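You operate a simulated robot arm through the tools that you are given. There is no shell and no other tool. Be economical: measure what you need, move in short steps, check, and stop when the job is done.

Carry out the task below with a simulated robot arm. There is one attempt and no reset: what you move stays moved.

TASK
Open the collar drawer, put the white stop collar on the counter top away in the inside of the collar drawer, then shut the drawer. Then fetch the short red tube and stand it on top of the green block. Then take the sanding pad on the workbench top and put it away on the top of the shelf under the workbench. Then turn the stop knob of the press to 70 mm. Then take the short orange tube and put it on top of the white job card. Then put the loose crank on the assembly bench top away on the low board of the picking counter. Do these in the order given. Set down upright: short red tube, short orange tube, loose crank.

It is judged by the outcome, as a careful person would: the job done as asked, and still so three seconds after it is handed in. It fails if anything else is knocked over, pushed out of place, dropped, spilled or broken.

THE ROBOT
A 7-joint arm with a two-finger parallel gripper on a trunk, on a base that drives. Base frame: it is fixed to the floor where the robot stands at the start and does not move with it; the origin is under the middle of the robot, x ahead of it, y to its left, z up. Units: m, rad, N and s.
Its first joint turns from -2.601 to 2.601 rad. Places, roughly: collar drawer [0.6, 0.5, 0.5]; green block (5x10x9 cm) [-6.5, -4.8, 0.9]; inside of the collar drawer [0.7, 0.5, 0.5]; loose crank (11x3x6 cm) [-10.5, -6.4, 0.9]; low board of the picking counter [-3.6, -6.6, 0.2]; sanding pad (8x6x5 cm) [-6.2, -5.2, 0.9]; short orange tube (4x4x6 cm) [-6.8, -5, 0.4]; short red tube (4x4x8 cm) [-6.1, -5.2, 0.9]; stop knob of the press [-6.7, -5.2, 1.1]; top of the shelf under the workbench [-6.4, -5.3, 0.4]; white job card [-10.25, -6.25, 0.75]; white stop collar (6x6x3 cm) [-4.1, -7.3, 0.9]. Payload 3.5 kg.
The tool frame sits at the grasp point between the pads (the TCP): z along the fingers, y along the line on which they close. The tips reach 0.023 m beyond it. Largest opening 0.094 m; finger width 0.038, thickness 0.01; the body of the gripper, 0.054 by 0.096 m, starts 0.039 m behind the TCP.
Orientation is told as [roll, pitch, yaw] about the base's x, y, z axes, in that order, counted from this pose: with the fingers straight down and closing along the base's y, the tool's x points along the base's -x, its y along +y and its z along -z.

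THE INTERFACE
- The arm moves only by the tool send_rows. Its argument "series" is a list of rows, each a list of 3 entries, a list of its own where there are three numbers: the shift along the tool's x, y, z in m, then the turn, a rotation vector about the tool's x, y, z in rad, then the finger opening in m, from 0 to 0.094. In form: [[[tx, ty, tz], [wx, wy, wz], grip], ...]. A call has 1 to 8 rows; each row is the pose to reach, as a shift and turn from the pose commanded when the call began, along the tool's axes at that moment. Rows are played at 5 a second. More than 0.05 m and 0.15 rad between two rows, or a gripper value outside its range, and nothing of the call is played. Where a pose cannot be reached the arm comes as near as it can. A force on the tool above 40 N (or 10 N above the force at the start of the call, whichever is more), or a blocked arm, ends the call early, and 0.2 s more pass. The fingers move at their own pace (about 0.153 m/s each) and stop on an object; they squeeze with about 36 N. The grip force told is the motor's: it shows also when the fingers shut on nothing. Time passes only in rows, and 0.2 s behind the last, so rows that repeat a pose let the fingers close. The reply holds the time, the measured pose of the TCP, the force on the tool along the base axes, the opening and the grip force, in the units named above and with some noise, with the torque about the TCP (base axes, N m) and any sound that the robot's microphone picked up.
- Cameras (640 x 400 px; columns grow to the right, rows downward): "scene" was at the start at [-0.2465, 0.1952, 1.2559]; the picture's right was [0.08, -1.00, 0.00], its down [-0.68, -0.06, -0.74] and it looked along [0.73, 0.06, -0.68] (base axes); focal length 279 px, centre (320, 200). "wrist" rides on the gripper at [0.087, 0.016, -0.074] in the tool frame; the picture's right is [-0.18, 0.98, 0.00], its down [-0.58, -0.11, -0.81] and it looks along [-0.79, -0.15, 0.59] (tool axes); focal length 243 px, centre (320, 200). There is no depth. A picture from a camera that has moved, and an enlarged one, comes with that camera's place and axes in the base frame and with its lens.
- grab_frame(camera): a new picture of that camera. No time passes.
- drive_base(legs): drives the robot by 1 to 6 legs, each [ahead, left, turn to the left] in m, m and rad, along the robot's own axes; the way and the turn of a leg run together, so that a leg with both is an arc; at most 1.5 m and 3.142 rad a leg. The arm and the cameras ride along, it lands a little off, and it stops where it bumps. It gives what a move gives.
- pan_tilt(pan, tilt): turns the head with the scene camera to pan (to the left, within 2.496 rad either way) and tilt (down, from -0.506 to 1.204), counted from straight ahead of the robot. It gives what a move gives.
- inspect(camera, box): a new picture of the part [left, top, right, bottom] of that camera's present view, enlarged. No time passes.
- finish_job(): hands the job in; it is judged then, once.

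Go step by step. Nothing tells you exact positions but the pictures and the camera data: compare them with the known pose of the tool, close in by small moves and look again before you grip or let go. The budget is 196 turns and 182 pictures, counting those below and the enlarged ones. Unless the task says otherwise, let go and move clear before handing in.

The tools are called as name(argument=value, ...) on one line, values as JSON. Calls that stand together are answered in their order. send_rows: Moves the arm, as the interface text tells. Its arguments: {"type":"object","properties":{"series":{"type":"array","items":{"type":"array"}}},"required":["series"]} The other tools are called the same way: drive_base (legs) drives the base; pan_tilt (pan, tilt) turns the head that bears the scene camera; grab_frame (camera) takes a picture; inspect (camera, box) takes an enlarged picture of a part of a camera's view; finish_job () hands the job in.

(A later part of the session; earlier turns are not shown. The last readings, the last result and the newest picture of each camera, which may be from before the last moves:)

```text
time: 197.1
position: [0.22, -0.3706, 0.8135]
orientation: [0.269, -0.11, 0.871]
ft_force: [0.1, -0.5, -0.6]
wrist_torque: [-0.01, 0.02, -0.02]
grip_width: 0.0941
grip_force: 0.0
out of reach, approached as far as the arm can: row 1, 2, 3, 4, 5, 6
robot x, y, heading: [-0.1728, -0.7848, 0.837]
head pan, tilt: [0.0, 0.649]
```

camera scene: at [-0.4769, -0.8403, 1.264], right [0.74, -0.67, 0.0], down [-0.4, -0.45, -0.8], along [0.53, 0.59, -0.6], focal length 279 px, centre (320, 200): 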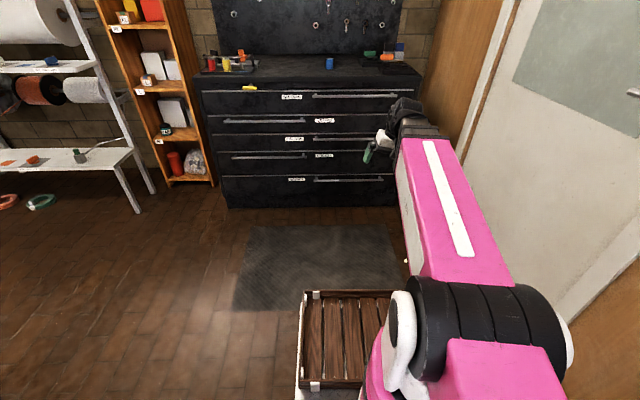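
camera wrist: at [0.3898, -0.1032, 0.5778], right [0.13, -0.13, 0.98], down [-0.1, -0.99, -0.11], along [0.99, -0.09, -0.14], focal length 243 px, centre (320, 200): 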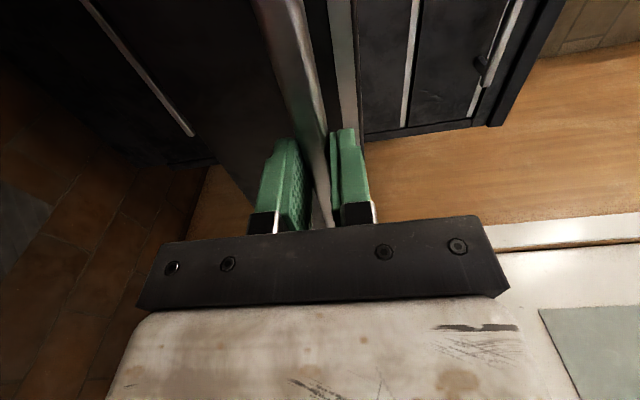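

send_rows(series=[[[0, 0, 0], [0, 0, -0.14], 0.094], [[0, 0, 0], [0, 0, -0.28], 0.094], [[0, 0, 0], [0, 0, -0.42], 0.094], [[0, 0, 0], [0, 0, -0.56], 0.094], [[0, 0, 0], [0, 0, -0.7], 0.094]])

```text
time: 198.3
position: [0.2193, -0.3719, 0.8142]
orientation: [0.135, -0.259, 1.571]
ft_force: [0.2, 0.6, -0.2]
wrist_torque: [-0.03, -0.01, -0.01]
grip_width: 0.0943
grip_force: 0.1
robot x, y, heading: [-0.1706, -0.7855, 0.836]
head pan, tilt: [0.0, 0.649]
```

The wrist's roll limit was the cause; with the yaw turned the other way it moves. I'll level the tool, then turn back as far as it goes.

send_rows(series=[[[0, 0, 0], [0.065, 0.128, 0], 0.094], [[0, 0, 0], [0.1305, 0.256, 0], 0.094], [[0, 0, 0], [0.1305, 0.256, 0], 0.094]])

send_rows(series=[[[0, 0, 0], [0, 0, 0.14], 0.094], [[0, 0, 0], [0, 0, 0.28], 0.094], [[0, 0, 0], [0, 0, 0.42], 0.094], [[0, 0, 0], [0, 0, 0.56], 0.094], [[0, 0, 0], [0, 0, 0.7], 0.094]])

```text
time: 199.1
position: [0.221, -0.3734, 0.817]
orientation: [0.182, -0.216, 1.568]
ft_force: [0.1, -0.7, 0.1]
wrist_torque: [0.01, -0.04, 0.01]
grip_width: 0.094
grip_force: 0.0
out of reach, approached as far as the arm can: row 1, 2, 3
robot x, y, heading: [-0.1738, -0.7855, 0.839]
head pan, tilt: [0.0, 0.649]
```

```text
time: 200.3
position: [0.2208, -0.3739, 0.8178]
orientation: [0.277, -0.048, 0.882]
ft_force: [-0.3, 0.1, 1.0]
wrist_torque: [-0.01, -0.03, 0.02]
grip_width: 0.094
grip_force: 0.0
robot x, y, heading: [-0.1748, -0.7844, 0.836]
head pan, tilt: [0.0, 0.649]
```

send_rows(series=[[[0, -0.045, 0], [0.05, 0.0, 0], 0.094], [[0, -0.09, 0], [0.1, 0.0, 0], 0.094], [[0, -0.135, 0], [0.15, 0.02, 0], 0.094], [[0, -0.18, 0], [0.2, 0.04, 0], 0.094], [[0, -0.2, 0], [0.27, 0.04, 0], 0.094], [[0, -0.2, 0], [0.27, 0.04, 0], 0.094]])

```text
time: 201.7
position: [0.3684, -0.4911, 0.7627]
orientation: [0.256, -0.121, 0.871]
ft_force: [-0.4, -0.6, -0.1]
wrist_torque: [0.02, 0.0, 0.02]
grip_width: 0.0941
grip_force: 0.0
out of reach, approached as far as the arm can: row 2, 3, 4, 5, 6
robot x, y, heading: [-0.1781, -0.7837, 0.835]
head pan, tilt: [0.0, 0.649]
```

send_rows(series=[[[0, 0.045, 0], [0, 0.0, 0], 0.094], [[0, 0.09, 0], [0, 0.0, 0], 0.094], [[0, 0.135, 0], [0, 0, 0], 0.094], [[0, 0.18, 0], [0, 0, 0], 0.094], [[0, 0.225, 0], [0, 0, 0], 0.094], [[0, 0.27, 0], [0, 0, 0], 0.094], [[0, 0.315, 0], [0, 0, 0], 0.094], [[0, 0.36, 0], [0, 0, 0], 0.094]])

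send_rows(series=[[[0, 0, 0], [0.13, 0.05, 0], 0.094], [[0, 0, 0], [0.26, 0.1, 0], 0.094], [[0, 0, 0], [0.26, 0.1, 0], 0.094]])

grab_frame(camera="scene")

```text
time: 203.5
position: [0.173, -0.332, 0.8198]
orientation: [0.265, -0.148, 0.961]
ft_force: [-0.1, 0.2, -0.8]
wrist_torque: [-0.01, 0.01, 0.03]
grip_width: 0.0942
grip_force: 0.0
out of reach, approached as far as the arm can: row 5, 6, 7, 8
robot x, y, heading: [-0.1755, -0.7815, 0.834]
head pan, tilt: [0.0, 0.649]
```

```text
time: 204.3
position: [0.1757, -0.3362, 0.8216]
orientation: [0.269, -0.115, 0.96]
ft_force: [0.2, 0.4, 0.7]
wrist_torque: [0.0, 0.02, 0.02]
grip_width: 0.0939
grip_force: 0.1
out of reach, approached as far as the arm can: row 1, 2, 3
robot x, y, heading: [-0.1727, -0.7837, 0.838]
head pan, tilt: [0.0, 0.649]
```

```text
117 pictures are left
camera scene: at [-0.4769, -0.8403, 1.264], right [0.74, -0.67, 0.0], down [-0.4, -0.45, -0.8], along [0.53, 0.59, -0.6], focal length 279 px, centre (320, 200)
```

scene: 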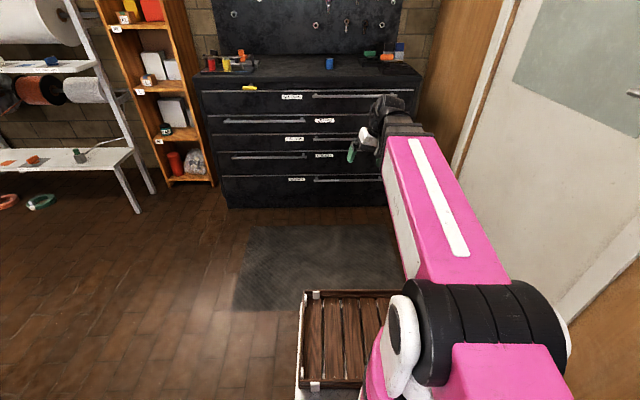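

The elbow swivel seems to have changed. I'll retrace: go back to horizontal, move to the left, then rotate down there, undoing the swivel.

send_rows(series=[[[0, 0, 0], [-0.0864, -0.0864, 0.0864], 0.0], [[0, 0, 0], [-0.1728, -0.1728, 0.1728], 0.0], [[0, 0, 0], [-0.2592, -0.2592, 0.2592], 0.0], [[0, 0, 0], [-0.3456, -0.3456, 0.3456], 0.0], [[0, 0, 0], [-0.432, -0.432, 0.432], 0.0], [[0, 0, 0.0], [-0.5184, -0.5184, 0.5184], 0.0], [[0, 0, 0.0], [-0.6046, -0.6046, 0.6046], 0.0]])

send_rows(series=[[[0, 0, 0], [-0.0864, -0.0864, 0.0864], 0.0], [[0, 0, 0], [-0.1728, -0.1728, 0.1728], 0.0], [[0, 0, 0], [-0.2592, -0.2592, 0.2592], 0.0], [[0, 0, 0], [-0.3456, -0.3456, 0.3456], 0.0]])

```text
time: 205.9
position: [0.2118, -0.3409, 0.7601]
orientation: [1.108, -0.26, 0.125]
ft_force: [1.0, 0.3, -1.1]
wrist_torque: [0.0, -0.01, -0.02]
grip_width: 0.0003
grip_force: 36.3
out of reach, approached as far as the arm can: row 1, 2, 3, 4, 5, 6, 7
robot x, y, heading: [-0.1738, -0.7852, 0.839]
head pan, tilt: [0.0, 0.649]
```

```text
time: 206.9
position: [0.2354, -0.3232, 0.7558]
orientation: [1.52, -0.011, -0.299]
ft_force: [-0.3, -0.4, 0.6]
wrist_torque: [-0.01, 0.02, -0.06]
grip_width: 0.0
grip_force: 36.3
out of reach, approached as far as the arm can: row 1, 2, 3, 4
robot x, y, heading: [-0.1765, -0.7844, 0.839]
head pan, tilt: [0.0, 0.649]
```

send_rows(series=[[[0.04, 0, 0.02], [0, 0, 0], 0.0], [[0.08, 0, 0.04], [0, 0, 0], 0.0], [[0.12, 0, 0.055], [0, 0, 0], 0.0], [[0.16, 0, 0.075], [0, 0, 0], 0.0], [[0.2, 0, 0.09], [0, 0, 0], 0.0], [[0.24, 0, 0.11], [0, 0, 0], 0.0]])

grab_frame(camera="scene")

```text
time: 208.3
position: [0.0364, -0.1525, 0.7476]
orientation: [1.516, -0.011, -0.297]
ft_force: [0.7, 1.7, 0.1]
wrist_torque: [0.0, 0.01, -0.01]
grip_width: 0.0
grip_force: 35.9
robot x, y, heading: [-0.1744, -0.7861, 0.839]
head pan, tilt: [0.0, 0.649]
```

```text
116 pictures are left
camera scene: at [-0.4769, -0.8402, 1.264], right [0.74, -0.67, 0.0], down [-0.4, -0.45, -0.8], along [0.53, 0.59, -0.6], focal length 279 px, centre (320, 200)
```

scene: 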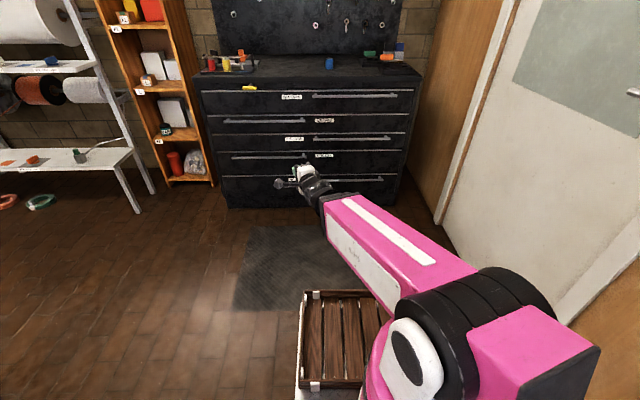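

send_rows(series=[[[0, 0, 0], [0.0864, 0.0864, -0.0864], 0.094], [[0, 0, 0], [0.1728, 0.1728, -0.1728], 0.094], [[0, 0, 0], [0.2592, 0.2592, -0.2592], 0.094], [[0, 0, 0], [0.3456, 0.3456, -0.3456], 0.094], [[0, 0, 0], [0.432, 0.432, -0.432], 0.094], [[0, 0, 0], [0.5184, 0.5184, -0.5184], 0.094], [[0, 0, 0], [0.6046, 0.6046, -0.6046], 0.094]])

send_rows(series=[[[0, 0, 0], [0.0864, 0.0864, -0.0864], 0.094], [[0, 0, 0], [0.1728, 0.1728, -0.1728], 0.094], [[0, 0, 0], [0.2592, 0.2592, -0.2592], 0.094], [[0, 0, 0], [0.3456, 0.3456, -0.3456], 0.094], [[0, 0, 0], [0.432, 0.432, -0.432], 0.094], [[0, 0, 0], [0.5184, 0.5184, -0.5184], 0.094], [[0, 0, 0], [0.6046, 0.6046, -0.6046], 0.094]])

```text
time: 209.9
position: [0.0881, -0.198, 0.6737]
orientation: [0.811, -0.372, 0.552]
ft_force: [0.3, -1.1, -0.2]
wrist_torque: [0.0, 0.0, -0.05]
grip_width: 0.094
grip_force: 0.2
out of reach, approached as far as the arm can: row 3, 4, 5, 6, 7
robot x, y, heading: [-0.1739, -0.7828, 0.84]
head pan, tilt: [0.0, 0.649]
```

```text
time: 211.5
position: [0.093, -0.1998, 0.668]
orientation: [0.253, -0.129, 1.335]
ft_force: [-1.1, -0.1, -0.4]
wrist_torque: [0.02, 0.02, 0.0]
grip_width: 0.094
grip_force: 0.1
out of reach, approached as far as the arm can: row 1, 2, 3, 5, 6, 7
robot x, y, heading: [-0.1749, -0.7848, 0.838]
head pan, tilt: [0.0, 0.649]
```

A wrist joint seems flipped at its limit. I'll straighten the wrist to horizontal, swing it right, and pitch it down from that side.

send_rows(series=[[[0, 0, 0], [-0.0864, -0.0864, 0.0864], 0.0], [[0, 0, 0], [-0.1728, -0.1728, 0.1728], 0.0], [[0, 0, 0], [-0.2592, -0.2592, 0.2592], 0.0], [[0, 0, 0], [-0.3456, -0.3456, 0.3456], 0.0], [[0, 0, 0], [-0.432, -0.432, 0.432], 0.0], [[0, 0, 0.0], [-0.5184, -0.5184, 0.5184], 0.0], [[0, 0, 0.0], [-0.6046, -0.6046, 0.6046], 0.0]])

send_rows(series=[[[0, 0, 0], [-0.0864, -0.0864, 0.0864], 0.0], [[0, 0, 0], [-0.1728, -0.1728, 0.1728], 0.0], [[0, 0, 0], [-0.2592, -0.2592, 0.2592], 0.0], [[0, 0, 0], [-0.3456, -0.3456, 0.3456], 0.0], [[0, 0, 0], [-0.432, -0.432, 0.432], 0.0]])

```text
time: 213.1
position: [0.0925, -0.2008, 0.6673]
orientation: [1.064, -0.243, 0.481]
ft_force: [0.1, 0.4, 1.0]
wrist_torque: [0.01, 0.01, 0.0]
grip_width: 0.0002
grip_force: 35.9
robot x, y, heading: [-0.174, -0.7837, 0.834]
head pan, tilt: [0.0, 0.649]
```

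```text
time: 214.3
position: [0.0923, -0.1994, 0.6669]
orientation: [1.558, 0.066, -0.041]
ft_force: [0.6, 0.3, 0.2]
wrist_torque: [0.02, -0.01, 0.01]
grip_width: 0.0
grip_force: 36.2
robot x, y, heading: [-0.1728, -0.7845, 0.836]
head pan, tilt: [0.0, 0.649]
```

send_rows(series=[[[0, 0, 0], [-0.14, 0, 0], 0.0], [[0, 0, 0], [-0.28, 0, 0], 0.0], [[0, 0, 0], [-0.42, 0, 0], 0.0], [[0, 0, 0], [-0.56, 0, 0], 0.0]])

send_rows(series=[[[-0.03, 0, 0], [0, -0.14, 0], 0.0], [[-0.06, 0, 0], [0, -0.28, 0], 0.0], [[-0.09, 0, 0], [0, -0.42, 0], 0.0], [[-0.12, 0, 0], [0, -0.56, 0], 0.0], [[-0.15, 0, 0], [0, -0.7, 0], 0.0], [[-0.18, 0, 0], [0, -0.84, 0], 0.0], [[-0.2, 0, 0], [0, -0.98, 0], 0.0], [[-0.2, 0, 0], [0, -1.12, 0], 0.0]])

grab_frame(camera="scene")

```text
time: 215.3
position: [0.0926, -0.2012, 0.667]
orientation: [2.12, 0.066, -0.038]
ft_force: [0.0, 1.2, -0.2]
wrist_torque: [0.0, 0.04, 0.02]
grip_width: 0.0
grip_force: 35.9
robot x, y, heading: [-0.1758, -0.7842, 0.838]
head pan, tilt: [0.0, 0.649]
```

```text
time: 217.1
position: [0.2919, -0.2094, 0.6542]
orientation: [1.762, 0.518, -1.128]
ft_force: [0.6, 0.2, 0.9]
wrist_torque: [-0.01, 0.01, -0.03]
grip_width: 0.0
grip_force: 36.0
robot x, y, heading: [-0.1766, -0.7846, 0.834]
head pan, tilt: [0.0, 0.649]
```

```text
115 pictures are left
camera scene: at [-0.4769, -0.8403, 1.264], right [0.74, -0.67, 0.0], down [-0.4, -0.45, -0.8], along [0.53, 0.59, -0.6], focal length 279 px, centre (320, 200)
```

scene: 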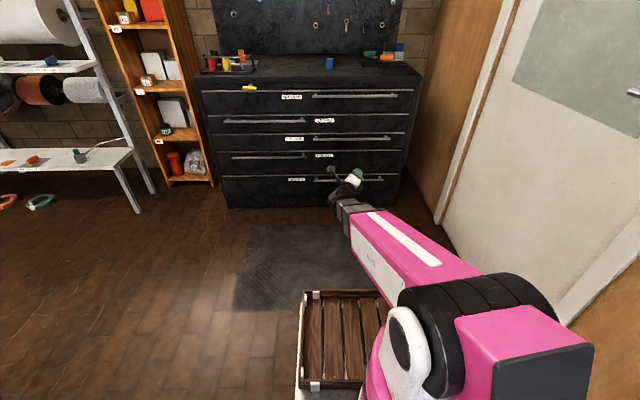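

No limit now. I'll pitch the tool down on this side.

send_rows(series=[[[0, 0, 0], [0.1236, -0.0718, 0], 0.094], [[0, 0, 0], [0.2472, -0.1436, 0], 0.094], [[0, 0, 0], [0.3708, -0.2154, 0], 0.094], [[0, 0, 0], [0.4944, -0.2872, 0], 0.094], [[0, 0, 0], [0.618, -0.359, 0], 0.094], [[0, 0, 0], [0.7416, -0.4308, 0], 0.094], [[0, 0, 0], [0.865, -0.5026, 0], 0.094]])

send_rows(series=[[[0, 0, 0], [0.1236, -0.0718, 0], 0.094], [[0, 0, 0], [0.2472, -0.1436, 0], 0.094], [[0, 0, 0], [0.3708, -0.2154, 0], 0.094], [[0, 0, 0], [0.4944, -0.2872, 0], 0.094], [[0, 0, 0], [0.618, -0.359, 0], 0.094]])

```text
time: 218.7
position: [0.2924, -0.2083, 0.6546]
orientation: [0.665, 0.345, -1.629]
ft_force: [-0.1, -1.0, -0.3]
wrist_torque: [0.01, -0.02, 0.0]
grip_width: 0.0942
grip_force: 0.0
robot x, y, heading: [-0.1729, -0.7878, 0.835]
head pan, tilt: [0.0, 0.649]
```

```text
time: 219.9
position: [0.2896, -0.2073, 0.6483]
orientation: [0.267, -0.091, -1.765]
ft_force: [-0.5, -0.1, -0.3]
wrist_torque: [0.02, 0.0, -0.01]
grip_width: 0.0937
grip_force: 0.0
out of reach, approached as far as the arm can: row 3, 4, 5
robot x, y, heading: [-0.1724, -0.7853, 0.847]
head pan, tilt: [0.0, 0.649]
```

Still the flipped wrist branch, now at its other limit. I'll swing the tool through the forearm's axis slightly to the left, so the joint is forced through straight.

send_rows(series=[[[0, 0, 0], [0, 0.14, 0], 0.0], [[0, 0, 0], [0, 0.28, 0], 0.0], [[0, 0, 0], [0, 0.42, 0], 0.0], [[0, 0, 0], [0, 0.56, 0], 0.0], [[0, 0, 0], [0, 0.7, 0], 0.0], [[0, 0, 0], [0, 0.84, 0], 0.0], [[0, 0, 0], [0, 0.98, 0], 0.0]])

send_rows(series=[[[0, 0, 0], [0, 0.14, 0], 0.0], [[0, 0, 0], [0, 0.28, 0], 0.0], [[0, 0, 0], [0, 0.42, 0], 0.0], [[0, 0, 0], [0, 0.56, 0], 0.0], [[0, 0, 0], [0, 0.7, 0], 0.0], [[0, 0, 0], [0, 0.84, 0], 0.0], [[0, 0, 0], [0, 0.98, 0], 0.0]])

grab_frame(camera="scene")

```text
time: 221.5
position: [0.1935, -0.1533, 0.6086]
orientation: [0.591, 0.822, -1.452]
ft_force: [0.1, 0.4, -0.1]
wrist_torque: [0.01, -0.01, -0.02]
grip_width: 0.0
grip_force: 35.9
out of reach, approached as far as the arm can: row 1, 2, 3, 4, 5, 6, 7
robot x, y, heading: [-0.1763, -0.7856, 0.841]
head pan, tilt: [0.0, 0.649]
```

```text
time: 223.1
position: [0.1916, -0.1553, 0.6141]
orientation: [2.226, 1.071, 0.383]
ft_force: [-0.1, 0.7, 0.1]
wrist_torque: [-0.01, -0.01, 0.0]
grip_width: 0.0001
grip_force: 36.0
out of reach, approached as far as the arm can: row 1, 2
robot x, y, heading: [-0.1735, -0.7838, 0.841]
head pan, tilt: [0.0, 0.649]
```

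```text
114 pictures are left
camera scene: at [-0.4769, -0.8403, 1.264], right [0.74, -0.67, 0.0], down [-0.4, -0.45, -0.8], along [0.53, 0.59, -0.6], focal length 279 px, centre (320, 200)
```

scene: 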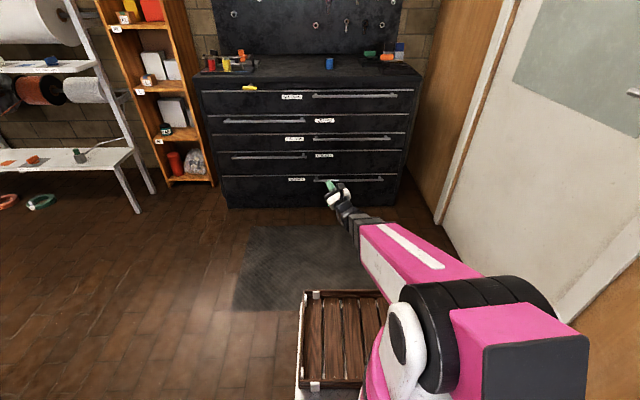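

The wrist appears to have crossed. I'll circle it left and down.

send_rows(series=[[[0, 0, 0], [0.1214, -0.0055, 0], 0.0], [[0, 0, 0], [0.2428, -0.011, 0], 0.0], [[0, 0, 0], [0.3642, -0.0165, 0], 0.0], [[0, 0, 0], [0.4856, -0.022, 0], 0.0], [[0, 0, 0], [0.607, -0.027, 0], 0.0]])

send_rows(series=[[[0, 0, 0], [0.0684, -0.1253, 0], 0.0], [[0, 0, 0], [0.1368, -0.2506, 0], 0.0], [[0, 0, 0], [0.2052, -0.3759, 0], 0.0], [[0, 0, 0], [0.2736, -0.5012, 0], 0.0], [[0, 0, 0], [0.342, -0.6265, 0], 0.0], [[0, 0, 0], [0.4104, -0.7518, 0], 0.0]])

send_rows(series=[[[0, 0, 0], [0.0684, -0.1253, 0], 0.0], [[0, 0, 0], [0.1368, -0.2506, 0], 0.0], [[0, 0, 0], [0.2052, -0.3759, 0], 0.0], [[0, 0, 0], [0.2736, -0.5012, 0], 0.0], [[0, 0, 0], [0.342, -0.6265, 0], 0.0]])

```text
time: 224.3
position: [0.1915, -0.1553, 0.6127]
orientation: [1.568, 1.083, 0.327]
ft_force: [0.2, 0.7, -0.9]
wrist_torque: [0.02, -0.01, -0.02]
grip_width: 0.0
grip_force: 35.7
robot x, y, heading: [-0.173, -0.7814, 0.838]
head pan, tilt: [0.0, 0.649]
```

```text
time: 225.7
position: [0.1909, -0.1553, 0.6154]
orientation: [0.384, 0.616, -0.623]
ft_force: [0.7, 0.0, -0.2]
wrist_torque: [0.0, -0.03, 0.0]
grip_width: 0.0
grip_force: 36.3
robot x, y, heading: [-0.1742, -0.7858, 0.838]
head pan, tilt: [0.0, 0.649]
```

```text
time: 226.9
position: [0.1911, -0.1547, 0.6142]
orientation: [-0.008, 0.003, -0.746]
ft_force: [-0.4, 0.0, -0.1]
wrist_torque: [0.01, 0.01, -0.01]
grip_width: 0.0001
grip_force: 35.9
robot x, y, heading: [-0.1732, -0.7841, 0.839]
head pan, tilt: [0.0, 0.649]
```

The tool is vertical again. I'll rotate it back to the standard yaw and raise it.

send_rows(series=[[[0, 0, -0.03], [0, 0, -0.144], 0.094], [[0, 0, -0.06], [0, 0, -0.288], 0.094], [[0, 0, -0.09], [0, 0, -0.432], 0.094], [[0, 0, -0.12], [0, 0, -0.576], 0.094], [[0, 0, -0.15], [0, 0, -0.72], 0.094], [[0, 0, -0.18], [0, 0, -0.864], 0.094], [[0, 0, -0.21], [0, 0, -1.0], 0.094], [[0, 0, -0.24], [0, 0, -1.14], 0.094]])

send_rows(series=[[[0, 0, -0.03], [0, 0, -0.144], 0.094], [[0, 0, -0.06], [0, 0, -0.288], 0.094], [[0, 0, -0.09], [0, 0, -0.444], 0.094]])

```text
time: 228.7
position: [0.1952, -0.1535, 0.8534]
orientation: [-0.001, 0.009, 0.4]
ft_force: [0.7, 0.5, 0.5]
wrist_torque: [-0.01, -0.03, -0.02]
grip_width: 0.0941
grip_force: 0.1
robot x, y, heading: [-0.1745, -0.7849, 0.836]
head pan, tilt: [0.0, 0.649]
```

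```text
refused: row 3 steps farther than a row can; nothing moved
```

send_rows(series=[[[0.03, -0.015, -0.02], [0, 0, -0.14], 0.094], [[0.06, -0.03, -0.05], [0, 0, -0.28], 0.094], [[0.1, -0.045, -0.07], [0, 0, -0.42], 0.094], [[0.136, -0.063, -0.1], [0, 0, -0.436], 0.094]])

drive_base(legs=[[0, 0, 3.14]])

pan_tilt(pan=0.0, tilt=0.3)

```text
refused: row 4 steps farther than a row can; nothing moved
```

```text
time: 236.4
position: [-0.5624, -1.4028, 0.8529]
orientation: [0.001, 0.008, -2.779]
ft_force: [-1.0, 0.3, 0.5]
wrist_torque: [0.01, 0.0, -0.01]
grip_width: 0.0941
grip_force: 0.0
robot x, y, heading: [-0.1736, -0.7857, -2.337]
head pan, tilt: [0.0, 0.649]
```

```text
time: 237.2
position: [-0.5633, -1.402, 0.8531]
orientation: [0.0, 0.009, -2.78]
ft_force: [0.4, -0.6, 0.5]
wrist_torque: [-0.02, 0.02, 0.0]
grip_width: 0.0941
grip_force: 0.1
robot x, y, heading: [-0.1738, -0.7829, -2.335]
head pan, tilt: [0.0, 0.3]
```

send_rows(series=[[[0.025, -0.012, -0.02], [0, 0, -0.12], 0.094], [[0.05, -0.024, -0.04], [0, 0, -0.24], 0.094], [[0.075, -0.036, -0.06], [0, 0, -0.36], 0.094], [[0.1, -0.048, -0.08], [0, 0, -0.436], 0.094], [[0.136, -0.063, -0.1], [0, 0, -0.436], 0.094]])

grab_frame(camera="scene")

```text
time: 238.4
position: [-0.4617, -1.2934, 0.9531]
orientation: [0.004, 0.007, -2.34]
ft_force: [-0.5, 0.0, -0.3]
wrist_torque: [-0.03, -0.03, 0.04]
grip_width: 0.094
grip_force: 0.1
robot x, y, heading: [-0.1712, -0.7815, -2.337]
head pan, tilt: [0.0, 0.3]
```

```text
113 pictures are left
camera scene: at [0.128, -0.7479, 1.2958], right [-0.72, 0.69, 0.0], down [0.21, 0.21, -0.96], along [-0.66, -0.69, -0.3], focal length 279 px, centre (320, 200)
```

scene: 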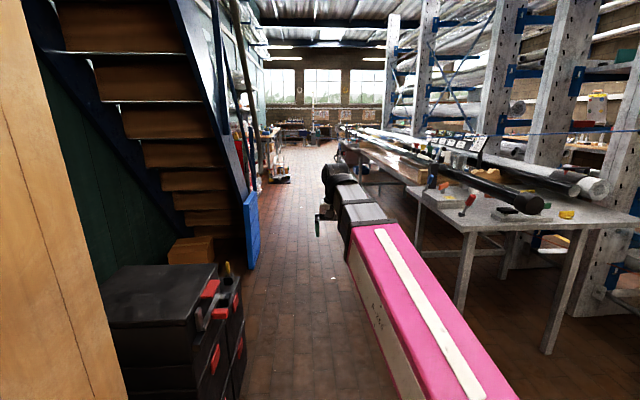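

Task one is done. Now I'll drive down the aisle to the workbench around n≈8.

drive_base(legs=[[0, 0.04, 0.05], [1.5, 0, 0], [1.5, 0, 0]])

drive_base(legs=[[0, 0, 0.02], [1.5, 0, 0], [1.5, 0, 0], [1.2, 0, 0]])

pan_tilt(pan=-1.2, tilt=0.4)

grab_frame(camera="scene")

```text
time: 253.5
position: [-2.3621, -3.6381, 0.951]
orientation: [0.003, 0.008, -2.26]
ft_force: [0.3, -0.5, 0.0]
wrist_torque: [0.0, 0.03, -0.02]
grip_width: 0.0938
grip_force: 0.2
robot x, y, heading: [-2.1168, -3.1051, -2.258]
head pan, tilt: [0.0, 0.3]
```

```text
time: 274.2
position: [-5.1526, -6.8587, 0.9517]
orientation: [0.004, 0.007, -2.311]
ft_force: [0.3, -0.9, -0.4]
wrist_torque: [-0.02, -0.01, -0.01]
grip_width: 0.0941
grip_force: 0.1
robot x, y, heading: [-4.8807, -6.3396, -2.307]
head pan, tilt: [0.0, 0.3]
```

```text
time: 275.6
position: [-5.1538, -6.8587, 0.9509]
orientation: [0.003, 0.006, -2.309]
ft_force: [0.3, -0.3, -0.1]
wrist_torque: [0.01, 0.04, 0.01]
grip_width: 0.0939
grip_force: 0.1
robot x, y, heading: [-4.8809, -6.3398, -2.305]
head pan, tilt: [-1.201, 0.4]
```

```text
112 pictures are left
camera scene: at [-4.6037, -6.1924, 1.2865], right [0.36, 0.93, 0.0], down [0.36, -0.14, -0.92], along [-0.86, 0.33, -0.39], focal length 279 px, centre (320, 200)
```

scene: 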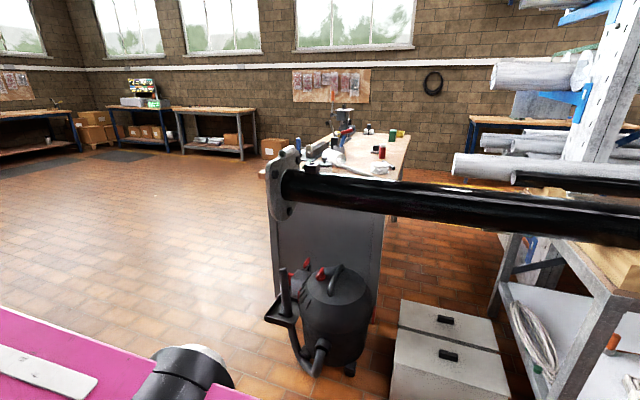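

The workbench runs away to the right of the aisle, with a vacuum and a rod at its near end. I'll go past it and look at it from the open-floor side.

drive_base(legs=[[0, 0, 0.013], [1.5, 0, 0], [0.3, 0, 0]])

pan_tilt(pan=-2.0, tilt=0.35)

grab_frame(camera="scene")

pan_tilt(pan=-0.8, tilt=0.35)

grab_frame(camera="scene")

```text
time: 285.1
position: [-6.3381, -8.2207, 0.9508]
orientation: [0.004, 0.007, -2.291]
ft_force: [-0.3, -0.2, 1.0]
wrist_torque: [-0.01, -0.01, -0.01]
grip_width: 0.0941
grip_force: 0.0
robot x, y, heading: [-6.075, -7.697, -2.282]
head pan, tilt: [-1.201, 0.4]
```

```text
time: 286.2
position: [-6.3385, -8.2197, 0.9523]
orientation: [0.004, 0.007, -2.291]
ft_force: [-0.2, 0.5, -0.4]
wrist_torque: [-0.02, 0.01, -0.01]
grip_width: 0.0941
grip_force: 0.1
robot x, y, heading: [-6.0763, -7.6937, -2.293]
head pan, tilt: [-2.0, 0.351]
```

```text
111 pictures are left
camera scene: at [-5.7534, -7.4894, 1.291], right [0.91, 0.41, 0.0], down [0.14, -0.31, -0.94], along [-0.39, 0.85, -0.34], focal length 279 px, centre (320, 200)
```

scene: 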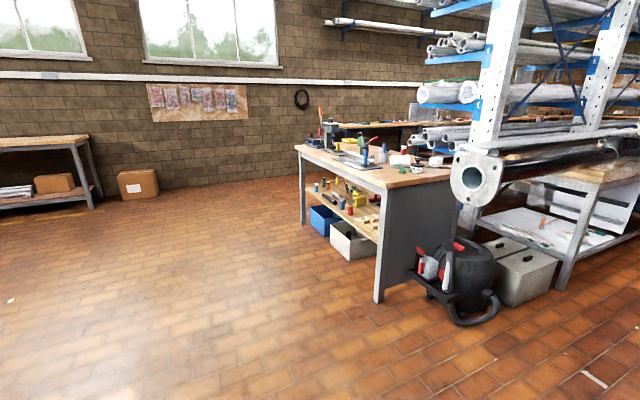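

```text
time: 287.6
position: [-6.3379, -8.2204, 0.9519]
orientation: [0.004, 0.005, -2.291]
ft_force: [-0.3, 0.4, -0.1]
wrist_torque: [0.01, 0.0, -0.01]
grip_width: 0.0942
grip_force: 0.0
robot x, y, heading: [-6.0726, -7.6977, -2.285]
head pan, tilt: [-0.799, 0.351]
```

```text
110 pictures are left
camera scene: at [-5.8078, -7.5793, 1.291], right [-0.06, 1.0, 0.0], down [0.34, 0.02, -0.94], along [-0.94, -0.05, -0.34], focal length 279 px, centre (320, 200)
```

scene: 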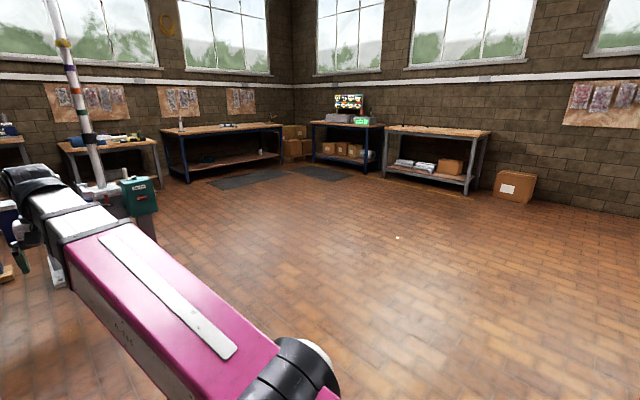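

The bench front edge is at about n≈8.5, running r from -0.45 to -1.7, with items on top and on a shelf. I'll move round in front of it, facing it.

drive_base(legs=[[0, -1.5, 0], [0, -0.15, 0], [0, 0, -3.14]])

pan_tilt(pan=0.0, tilt=0.45)

grab_frame(camera="scene")

```text
time: 303.4
position: [-6.9775, -6.0512, 0.9522]
orientation: [0.002, 0.007, 0.764]
ft_force: [0.2, 0.2, -0.6]
wrist_torque: [0.01, -0.01, -0.01]
grip_width: 0.0939
grip_force: 0.0
robot x, y, heading: [-7.2839, -6.5487, 0.769]
head pan, tilt: [-0.799, 0.351]
```

```text
time: 304.5
position: [-6.9778, -6.0512, 0.9509]
orientation: [0.004, 0.007, 0.765]
ft_force: [-0.5, 0.0, -0.1]
wrist_torque: [0.01, -0.02, 0.0]
grip_width: 0.0937
grip_force: 0.1
robot x, y, heading: [-7.2836, -6.5484, 0.771]
head pan, tilt: [0.0, 0.45]
```

```text
109 pictures are left
camera scene: at [-7.5858, -6.581, 1.2818], right [0.7, -0.72, 0.0], down [-0.31, -0.3, -0.9], along [0.65, 0.63, -0.44], focal length 279 px, centre (320, 200)
```

scene: 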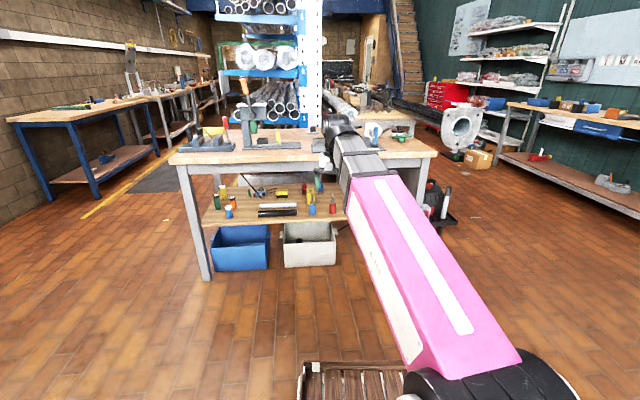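

send_rows(series=[[[0, -0.05, 0], [0, 0, 0], 0.094], [[0, -0.1, 0], [0, 0, 0], 0.094], [[0, -0.15, 0], [0, 0, 0], 0.094], [[0, -0.2, 0], [0, 0, 0], 0.094], [[0, -0.25, 0], [0, 0, 0], 0.094], [[0, -0.3, 0], [0, 0, 0], 0.094], [[0, -0.35, 0], [0, 0, 0], 0.094], [[0, -0.4, 0], [0, 0, 0], 0.094]])

drive_base(legs=[[0.35, 0, 0.078]])

grab_frame(camera="scene")

inspect(camera="scene", box=[120, 60, 440, 260])

```text
time: 306.3
position: [-6.6998, -6.341, 0.9474]
orientation: [0.003, 0.007, 0.766]
ft_force: [0.0, -0.3, -0.2]
wrist_torque: [0.02, -0.01, 0.01]
grip_width: 0.0939
grip_force: 0.0
robot x, y, heading: [-7.2838, -6.5488, 0.77]
head pan, tilt: [0.0, 0.45]
```

```text
time: 308.7
position: [-6.4716, -6.0308, 0.9471]
orientation: [0.001, 0.007, 0.849]
ft_force: [0.5, -0.1, 0.1]
wrist_torque: [-0.02, 0.01, -0.02]
grip_width: 0.0938
grip_force: 0.2
robot x, y, heading: [-7.0364, -6.2896, 0.857]
head pan, tilt: [0.0, 0.45]
```

```text
108 pictures are left
camera scene: at [-7.3342, -6.345, 1.2818], right [0.75, -0.66, 0.0], down [-0.29, -0.33, -0.9], along [0.59, 0.68, -0.44], focal length 279 px, centre (320, 200)
```

scene: 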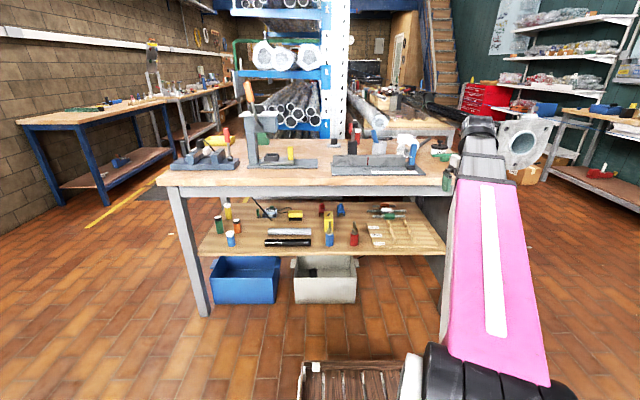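

```text
2.00 times, centred on (280, 160) of scene
camera zoom: at [-7.3342, -6.345, 1.2818], right [0.75, -0.66, 0.0], down [-0.29, -0.33, -0.9], along [0.59, 0.68, -0.44], focal length 558 px, centre (400, 280)
```

zoom: 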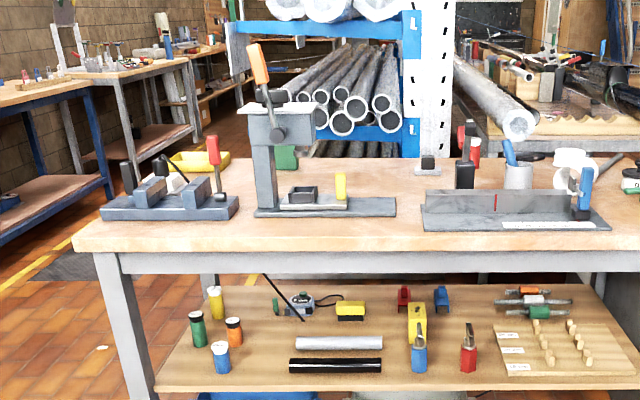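

inspect(camera="scene", box=[320, 115, 480, 185])

inspect(camera="scene", box=[210, 75, 350, 185])

inspect(camera="scene", box=[200, 195, 340, 255])

```text
4.00 times, centred on (400, 150) of scene
camera zoom: at [-7.3342, -6.345, 1.2818], right [0.75, -0.66, 0.0], down [-0.29, -0.33, -0.9], along [0.59, 0.68, -0.44], focal length 1117 px, centre (0, 400)
```

zoom: 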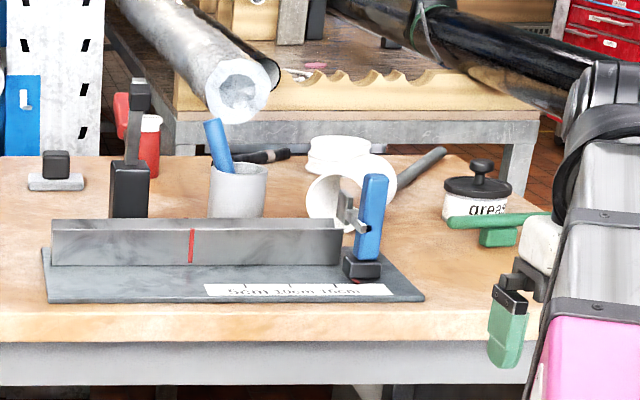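

```text
3.64 times, centred on (280, 130) of scene
camera zoom: at [-7.3342, -6.345, 1.2818], right [0.75, -0.66, 0.0], down [-0.29, -0.33, -0.9], along [0.59, 0.68, -0.44], focal length 1016 px, centre (466, 454)
```

zoom: 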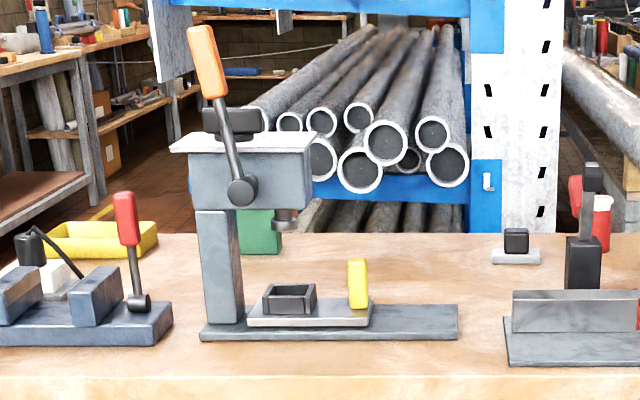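

```text
4.57 times, centred on (270, 225) of scene
camera zoom: at [-7.3342, -6.345, 1.2818], right [0.75, -0.66, 0.0], down [-0.29, -0.33, -0.9], along [0.59, 0.68, -0.44], focal length 1277 px, centre (549, 86)
```

zoom: 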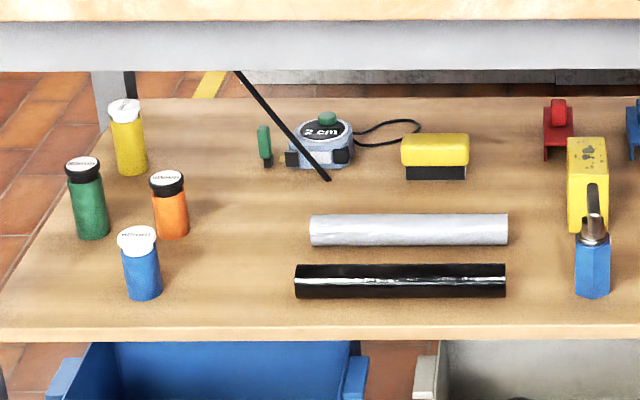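

Bench items: green block behind the press, red tube behind the black stand, sanding pad (grey slab with black knob), orange tube on the shelf. The red tube is too deep to reach nose-on, so I'll stand sideways with the bench on my right and swing the arm to that side.

drive_base(legs=[[0, 0, 1.563]])

send_rows(series=[[[0.023, -0.041, 0], [0, 0, 0.112], 0.094], [[0.0465, -0.081, 0], [0, 0, 0.224], 0.094], [[0.073, -0.119, 0], [0, 0, 0.336], 0.094], [[0.103, -0.155, 0], [0, 0, 0.448], 0.094], [[0.135, -0.1885, 0], [0, 0, 0.56], 0.094], [[0.1695, -0.22, 0], [0, 0, 0.672], 0.094], [[0.2064, -0.248, 0], [0, 0, 0.784], 0.094], [[0.245, -0.2735, 0], [0, 0, 0.896], 0.094]])

pan_tilt(pan=-1.4, tilt=0.5)

grab_frame(camera="scene")

```text
time: 312.8
position: [-7.2725, -5.7158, 0.9479]
orientation: [0.003, 0.007, 2.386]
ft_force: [0.2, 0.1, 0.2]
wrist_torque: [0.02, 0.01, 0.03]
grip_width: 0.0941
grip_force: 0.1
robot x, y, heading: [-7.0363, -6.2876, 2.395]
head pan, tilt: [0.0, 0.45]
```

```text
time: 314.6
position: [-6.9085, -5.686, 0.948]
orientation: [-0.003, 0.008, 1.488]
ft_force: [-0.3, 0.6, 0.0]
wrist_torque: [0.01, 0.02, 0.0]
grip_width: 0.0938
grip_force: 0.1
robot x, y, heading: [-7.0329, -6.2902, 2.39]
head pan, tilt: [0.0, 0.45]
```

```text
time: 316.1
position: [-6.9088, -5.6854, 0.9481]
orientation: [-0.002, 0.007, 1.491]
ft_force: [-0.7, -0.6, -0.3]
wrist_torque: [0.01, 0.01, -0.03]
grip_width: 0.0938
grip_force: 0.0
robot x, y, heading: [-7.0339, -6.2945, 2.391]
head pan, tilt: [-1.4, 0.499]
```

```text
103 pictures are left
camera scene: at [-6.873, -6.5783, 1.2774], right [0.84, -0.55, 0.0], down [-0.26, -0.4, -0.88], along [0.48, 0.73, -0.48], focal length 279 px, centre (320, 200)
```

scene: 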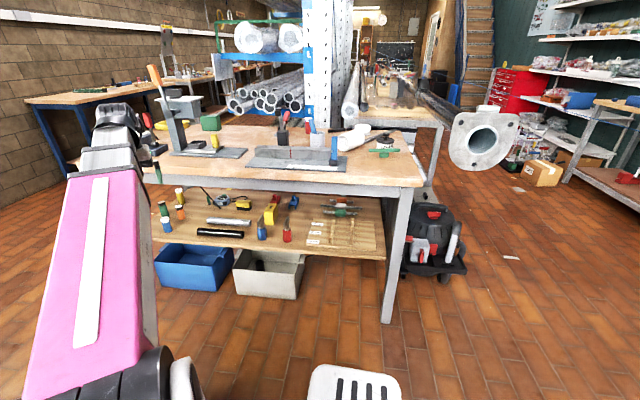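

Good view of the whole bench. I'll zoom on the red tube and its surroundings from here.

inspect(camera="scene", box=[240, 95, 400, 185])

inspect(camera="scene", box=[130, 60, 290, 170])

```text
4.00 times, centred on (320, 140) of scene
camera zoom: at [-6.873, -6.5783, 1.2774], right [0.84, -0.55, 0.0], down [-0.26, -0.4, -0.88], along [0.48, 0.73, -0.48], focal length 1117 px, centre (320, 440)
```

zoom: 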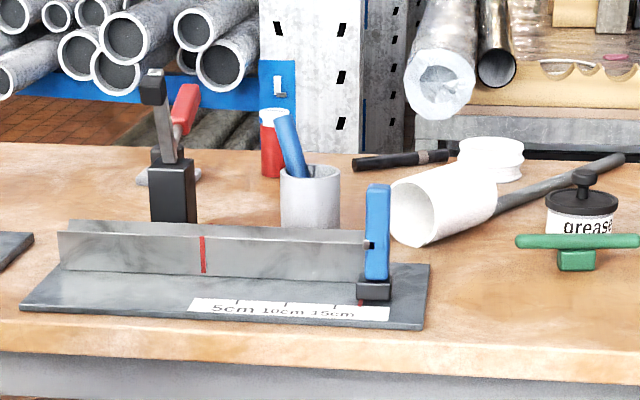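

```text
3.64 times, centred on (210, 115) of scene
camera zoom: at [-6.873, -6.5783, 1.2774], right [0.84, -0.55, 0.0], down [-0.26, -0.4, -0.88], along [0.48, 0.73, -0.48], focal length 1016 px, centre (720, 509)
```

zoom: 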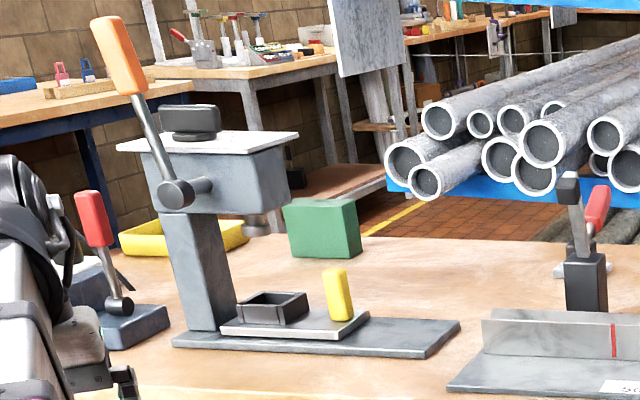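

Triangulated: red tube base at (-6.075, -5.239, 0.848), a tall stand at r≈-1.17 and a cup with a stick near r≈-1.02 in front of it. I'll tuck the arm closer on my right side before sliding up to the bench.

send_rows(series=[[[0.036, -0.03, -0.009], [0, 0, 0.092], 0.094], [[0.072, -0.06, -0.018], [0, 0, 0.184], 0.094], [[0.108, -0.09, -0.027], [0, 0, 0.276], 0.094], [[0.144, -0.12, -0.036], [0, 0, 0.368], 0.094], [[0.18, -0.15, -0.045], [0, 0, 0.46], 0.094], [[0.216, -0.18, -0.054], [0, 0, 0.552], 0.094], [[0.251, -0.21, -0.06], [0, 0, 0.64], 0.094]])

drive_base(legs=[[-0.12, -0.4, 0.03]])

grab_frame(camera="scene")

```text
time: 316.8
position: [-6.8448, -5.7709, 0.9702]
orientation: [-0.009, -0.006, 1.286]
ft_force: [0.3, 5.4, -6.9]
wrist_torque: [0.18, -0.38, -0.19]
grip_width: 0.0939
grip_force: 0.0
robot x, y, heading: [-7.0314, -6.2902, 2.388]
head pan, tilt: [-1.4, 0.499]
stopped in row 3: the force on the tool passed its limit at 58 N (the readings are from after the stop); the commanded pose is now the measured one
```

```text
time: 319.4
position: [-6.5101, -5.559, 0.9701]
orientation: [-0.008, -0.004, 1.322]
ft_force: [1.8, 7.5, -20.4]
wrist_torque: [1.0, -0.8, -0.2]
grip_width: 0.0942
grip_force: 0.0
robot x, y, heading: [-6.6803, -6.0806, 2.428]
head pan, tilt: [-1.4, 0.499]
```

```text
100 pictures are left
camera scene: at [-6.5112, -6.3651, 1.2774], right [0.85, -0.52, 0.0], down [-0.25, -0.41, -0.88], along [0.46, 0.75, -0.48], focal length 279 px, centre (320, 200)
```

scene: 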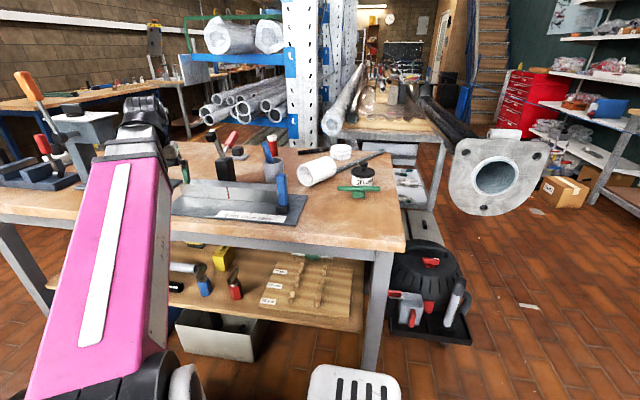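

Another force spike in free air: the hand folds against its own forearm when it is high and close in. I'll move it outward first, then sideways in front of the gap.

send_rows(series=[[[-0.02, -0.01, 0], [0, 0, 0], 0.094], [[-0.04, -0.02, 0.0], [0, 0, 0], 0.094]])

inspect(camera="scene", box=[90, 90, 330, 240])

grab_frame(camera="wrist")

```text
time: 320.0
position: [-6.4797, -5.5246, 0.9702]
orientation: [-0.009, -0.005, 1.32]
ft_force: [0.2, -0.1, 0.1]
wrist_torque: [0.0, -0.03, -0.03]
grip_width: 0.0941
grip_force: 0.1
robot x, y, heading: [-6.6836, -6.0838, 2.425]
head pan, tilt: [-1.4, 0.499]
```

```text
2.67 times, centred on (210, 165) of scene
camera zoom: at [-6.5112, -6.3651, 1.2774], right [0.85, -0.52, 0.0], down [-0.25, -0.41, -0.88], along [0.46, 0.75, -0.48], focal length 745 px, centre (613, 293)
```

zoom: 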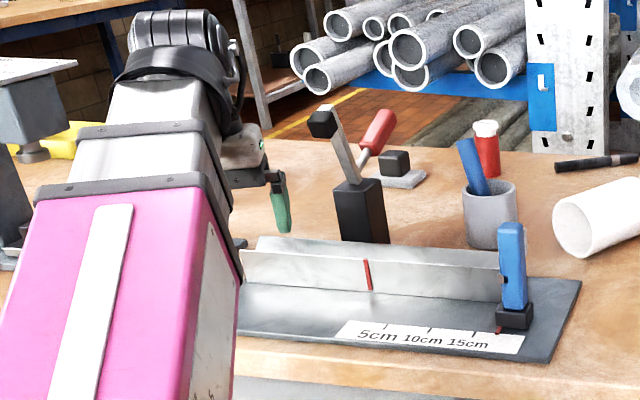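

```text
98 pictures are left
camera wrist: at [-6.5178, -5.6047, 1.0433], right [-0.91, 0.42, -0.01], down [0.24, 0.53, 0.81], along [0.34, 0.73, -0.59], focal length 243 px, centre (320, 200)
```

wrist: 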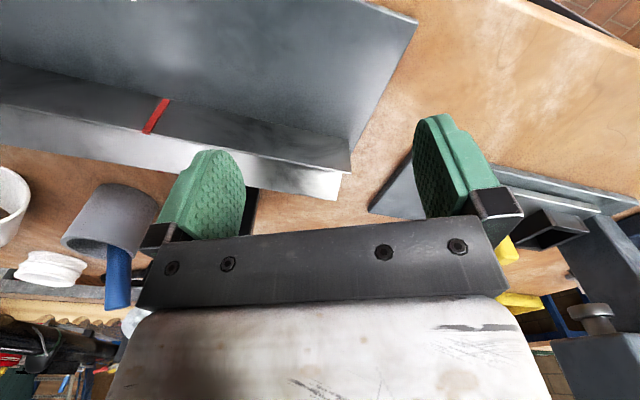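

Force is zero again. The gap between stand (r≈-1.14) and cup (r≈-1.04) leads to the tube. I'll move the TCP to r≈-1.0, just in front of it.

send_rows(series=[[[0.009, -0.043, -0.003], [0, 0, 0.094], 0.094], [[0.018, -0.087, -0.006], [0, 0, 0.188], 0.094], [[0.027, -0.13, -0.009], [0, 0, 0.282], 0.094], [[0.036, -0.174, -0.012], [0, 0, 0.376], 0.094], [[0.044, -0.217, -0.015], [0, 0, 0.47], 0.094]])

```text
time: 321.2
position: [-6.2845, -5.6229, 0.9907]
orientation: [-0.005, -0.009, 0.85]
ft_force: [6.8, -0.5, -8.5]
wrist_torque: [0.64, 0.07, 0.51]
grip_width: 0.0938
grip_force: 0.2
robot x, y, heading: [-6.6804, -6.0796, 2.424]
head pan, tilt: [-1.4, 0.499]
```

send_rows(series=[[[-0.02, 0, 0], [0, 0, 0], 0.094], [[-0.05, 0, -0.015], [0, 0, 0], 0.094], [[-0.08, 0, -0.03], [0, 0, 0], 0.094], [[-0.11, 0, -0.045], [0, 0, 0], 0.094]])

inspect(camera="scene", box=[90, 70, 330, 220])

```text
time: 322.2
position: [-6.2079, -5.5384, 1.0333]
orientation: [-0.005, -0.006, 0.849]
ft_force: [-1.2, 1.4, -5.6]
wrist_torque: [0.1, -0.46, -0.2]
grip_width: 0.0939
grip_force: 0.0
robot x, y, heading: [-6.6833, -6.0769, 2.425]
head pan, tilt: [-1.4, 0.499]
```

```text
2.67 times, centred on (210, 145) of scene
camera zoom: at [-6.5112, -6.3651, 1.2774], right [0.85, -0.52, 0.0], down [-0.25, -0.41, -0.88], along [0.46, 0.75, -0.48], focal length 745 px, centre (613, 347)
```

zoom: 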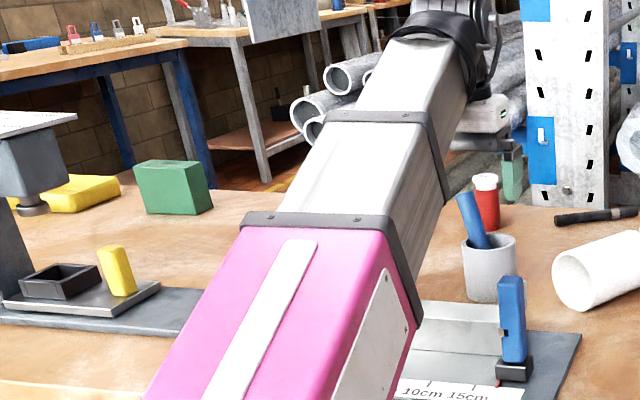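

The forearm is clear above everything. I'll slide right 0.14 m toward the bench.

drive_base(legs=[[0, -0.14, 0]])

grab_frame(camera="wrist")

grab_frame(camera="scene")

```text
time: 323.5
position: [-6.1149, -5.4327, 1.0325]
orientation: [-0.006, -0.007, 0.851]
ft_force: [2.2, 3.4, -10.3]
wrist_torque: [0.27, -0.52, -0.16]
grip_width: 0.0942
grip_force: 0.0
robot x, y, heading: [-6.5863, -5.9766, 2.423]
head pan, tilt: [-1.4, 0.499]
```

```text
96 pictures are left
camera wrist: at [-6.1859, -5.4867, 1.1059], right [-0.62, 0.79, 0.0], down [0.46, 0.36, 0.81], along [0.64, 0.5, -0.58], focal length 243 px, centre (320, 200)
```

wrist: 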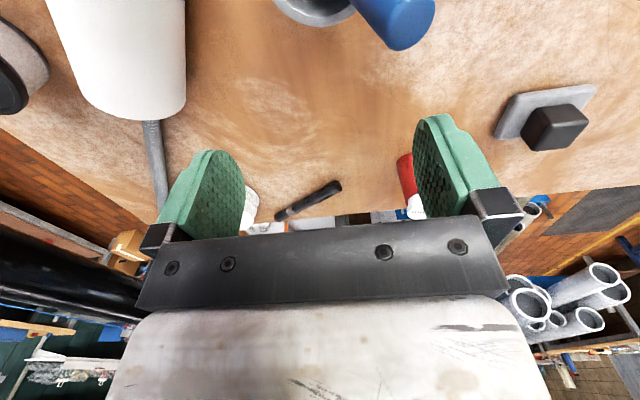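

```text
95 pictures are left
camera scene: at [-6.4172, -6.2575, 1.2774], right [0.85, -0.52, 0.0], down [-0.25, -0.41, -0.88], along [0.46, 0.75, -0.48], focal length 279 px, centre (320, 200)
```

scene: 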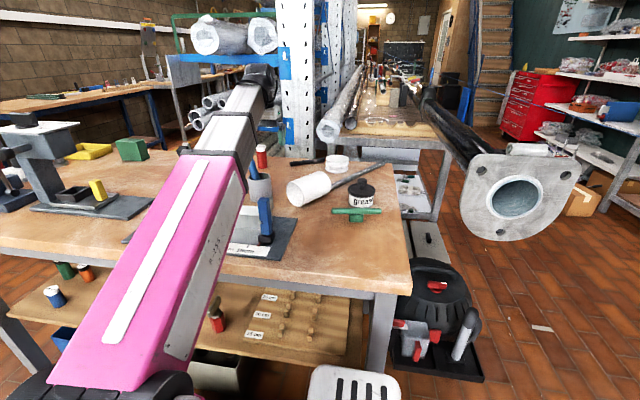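

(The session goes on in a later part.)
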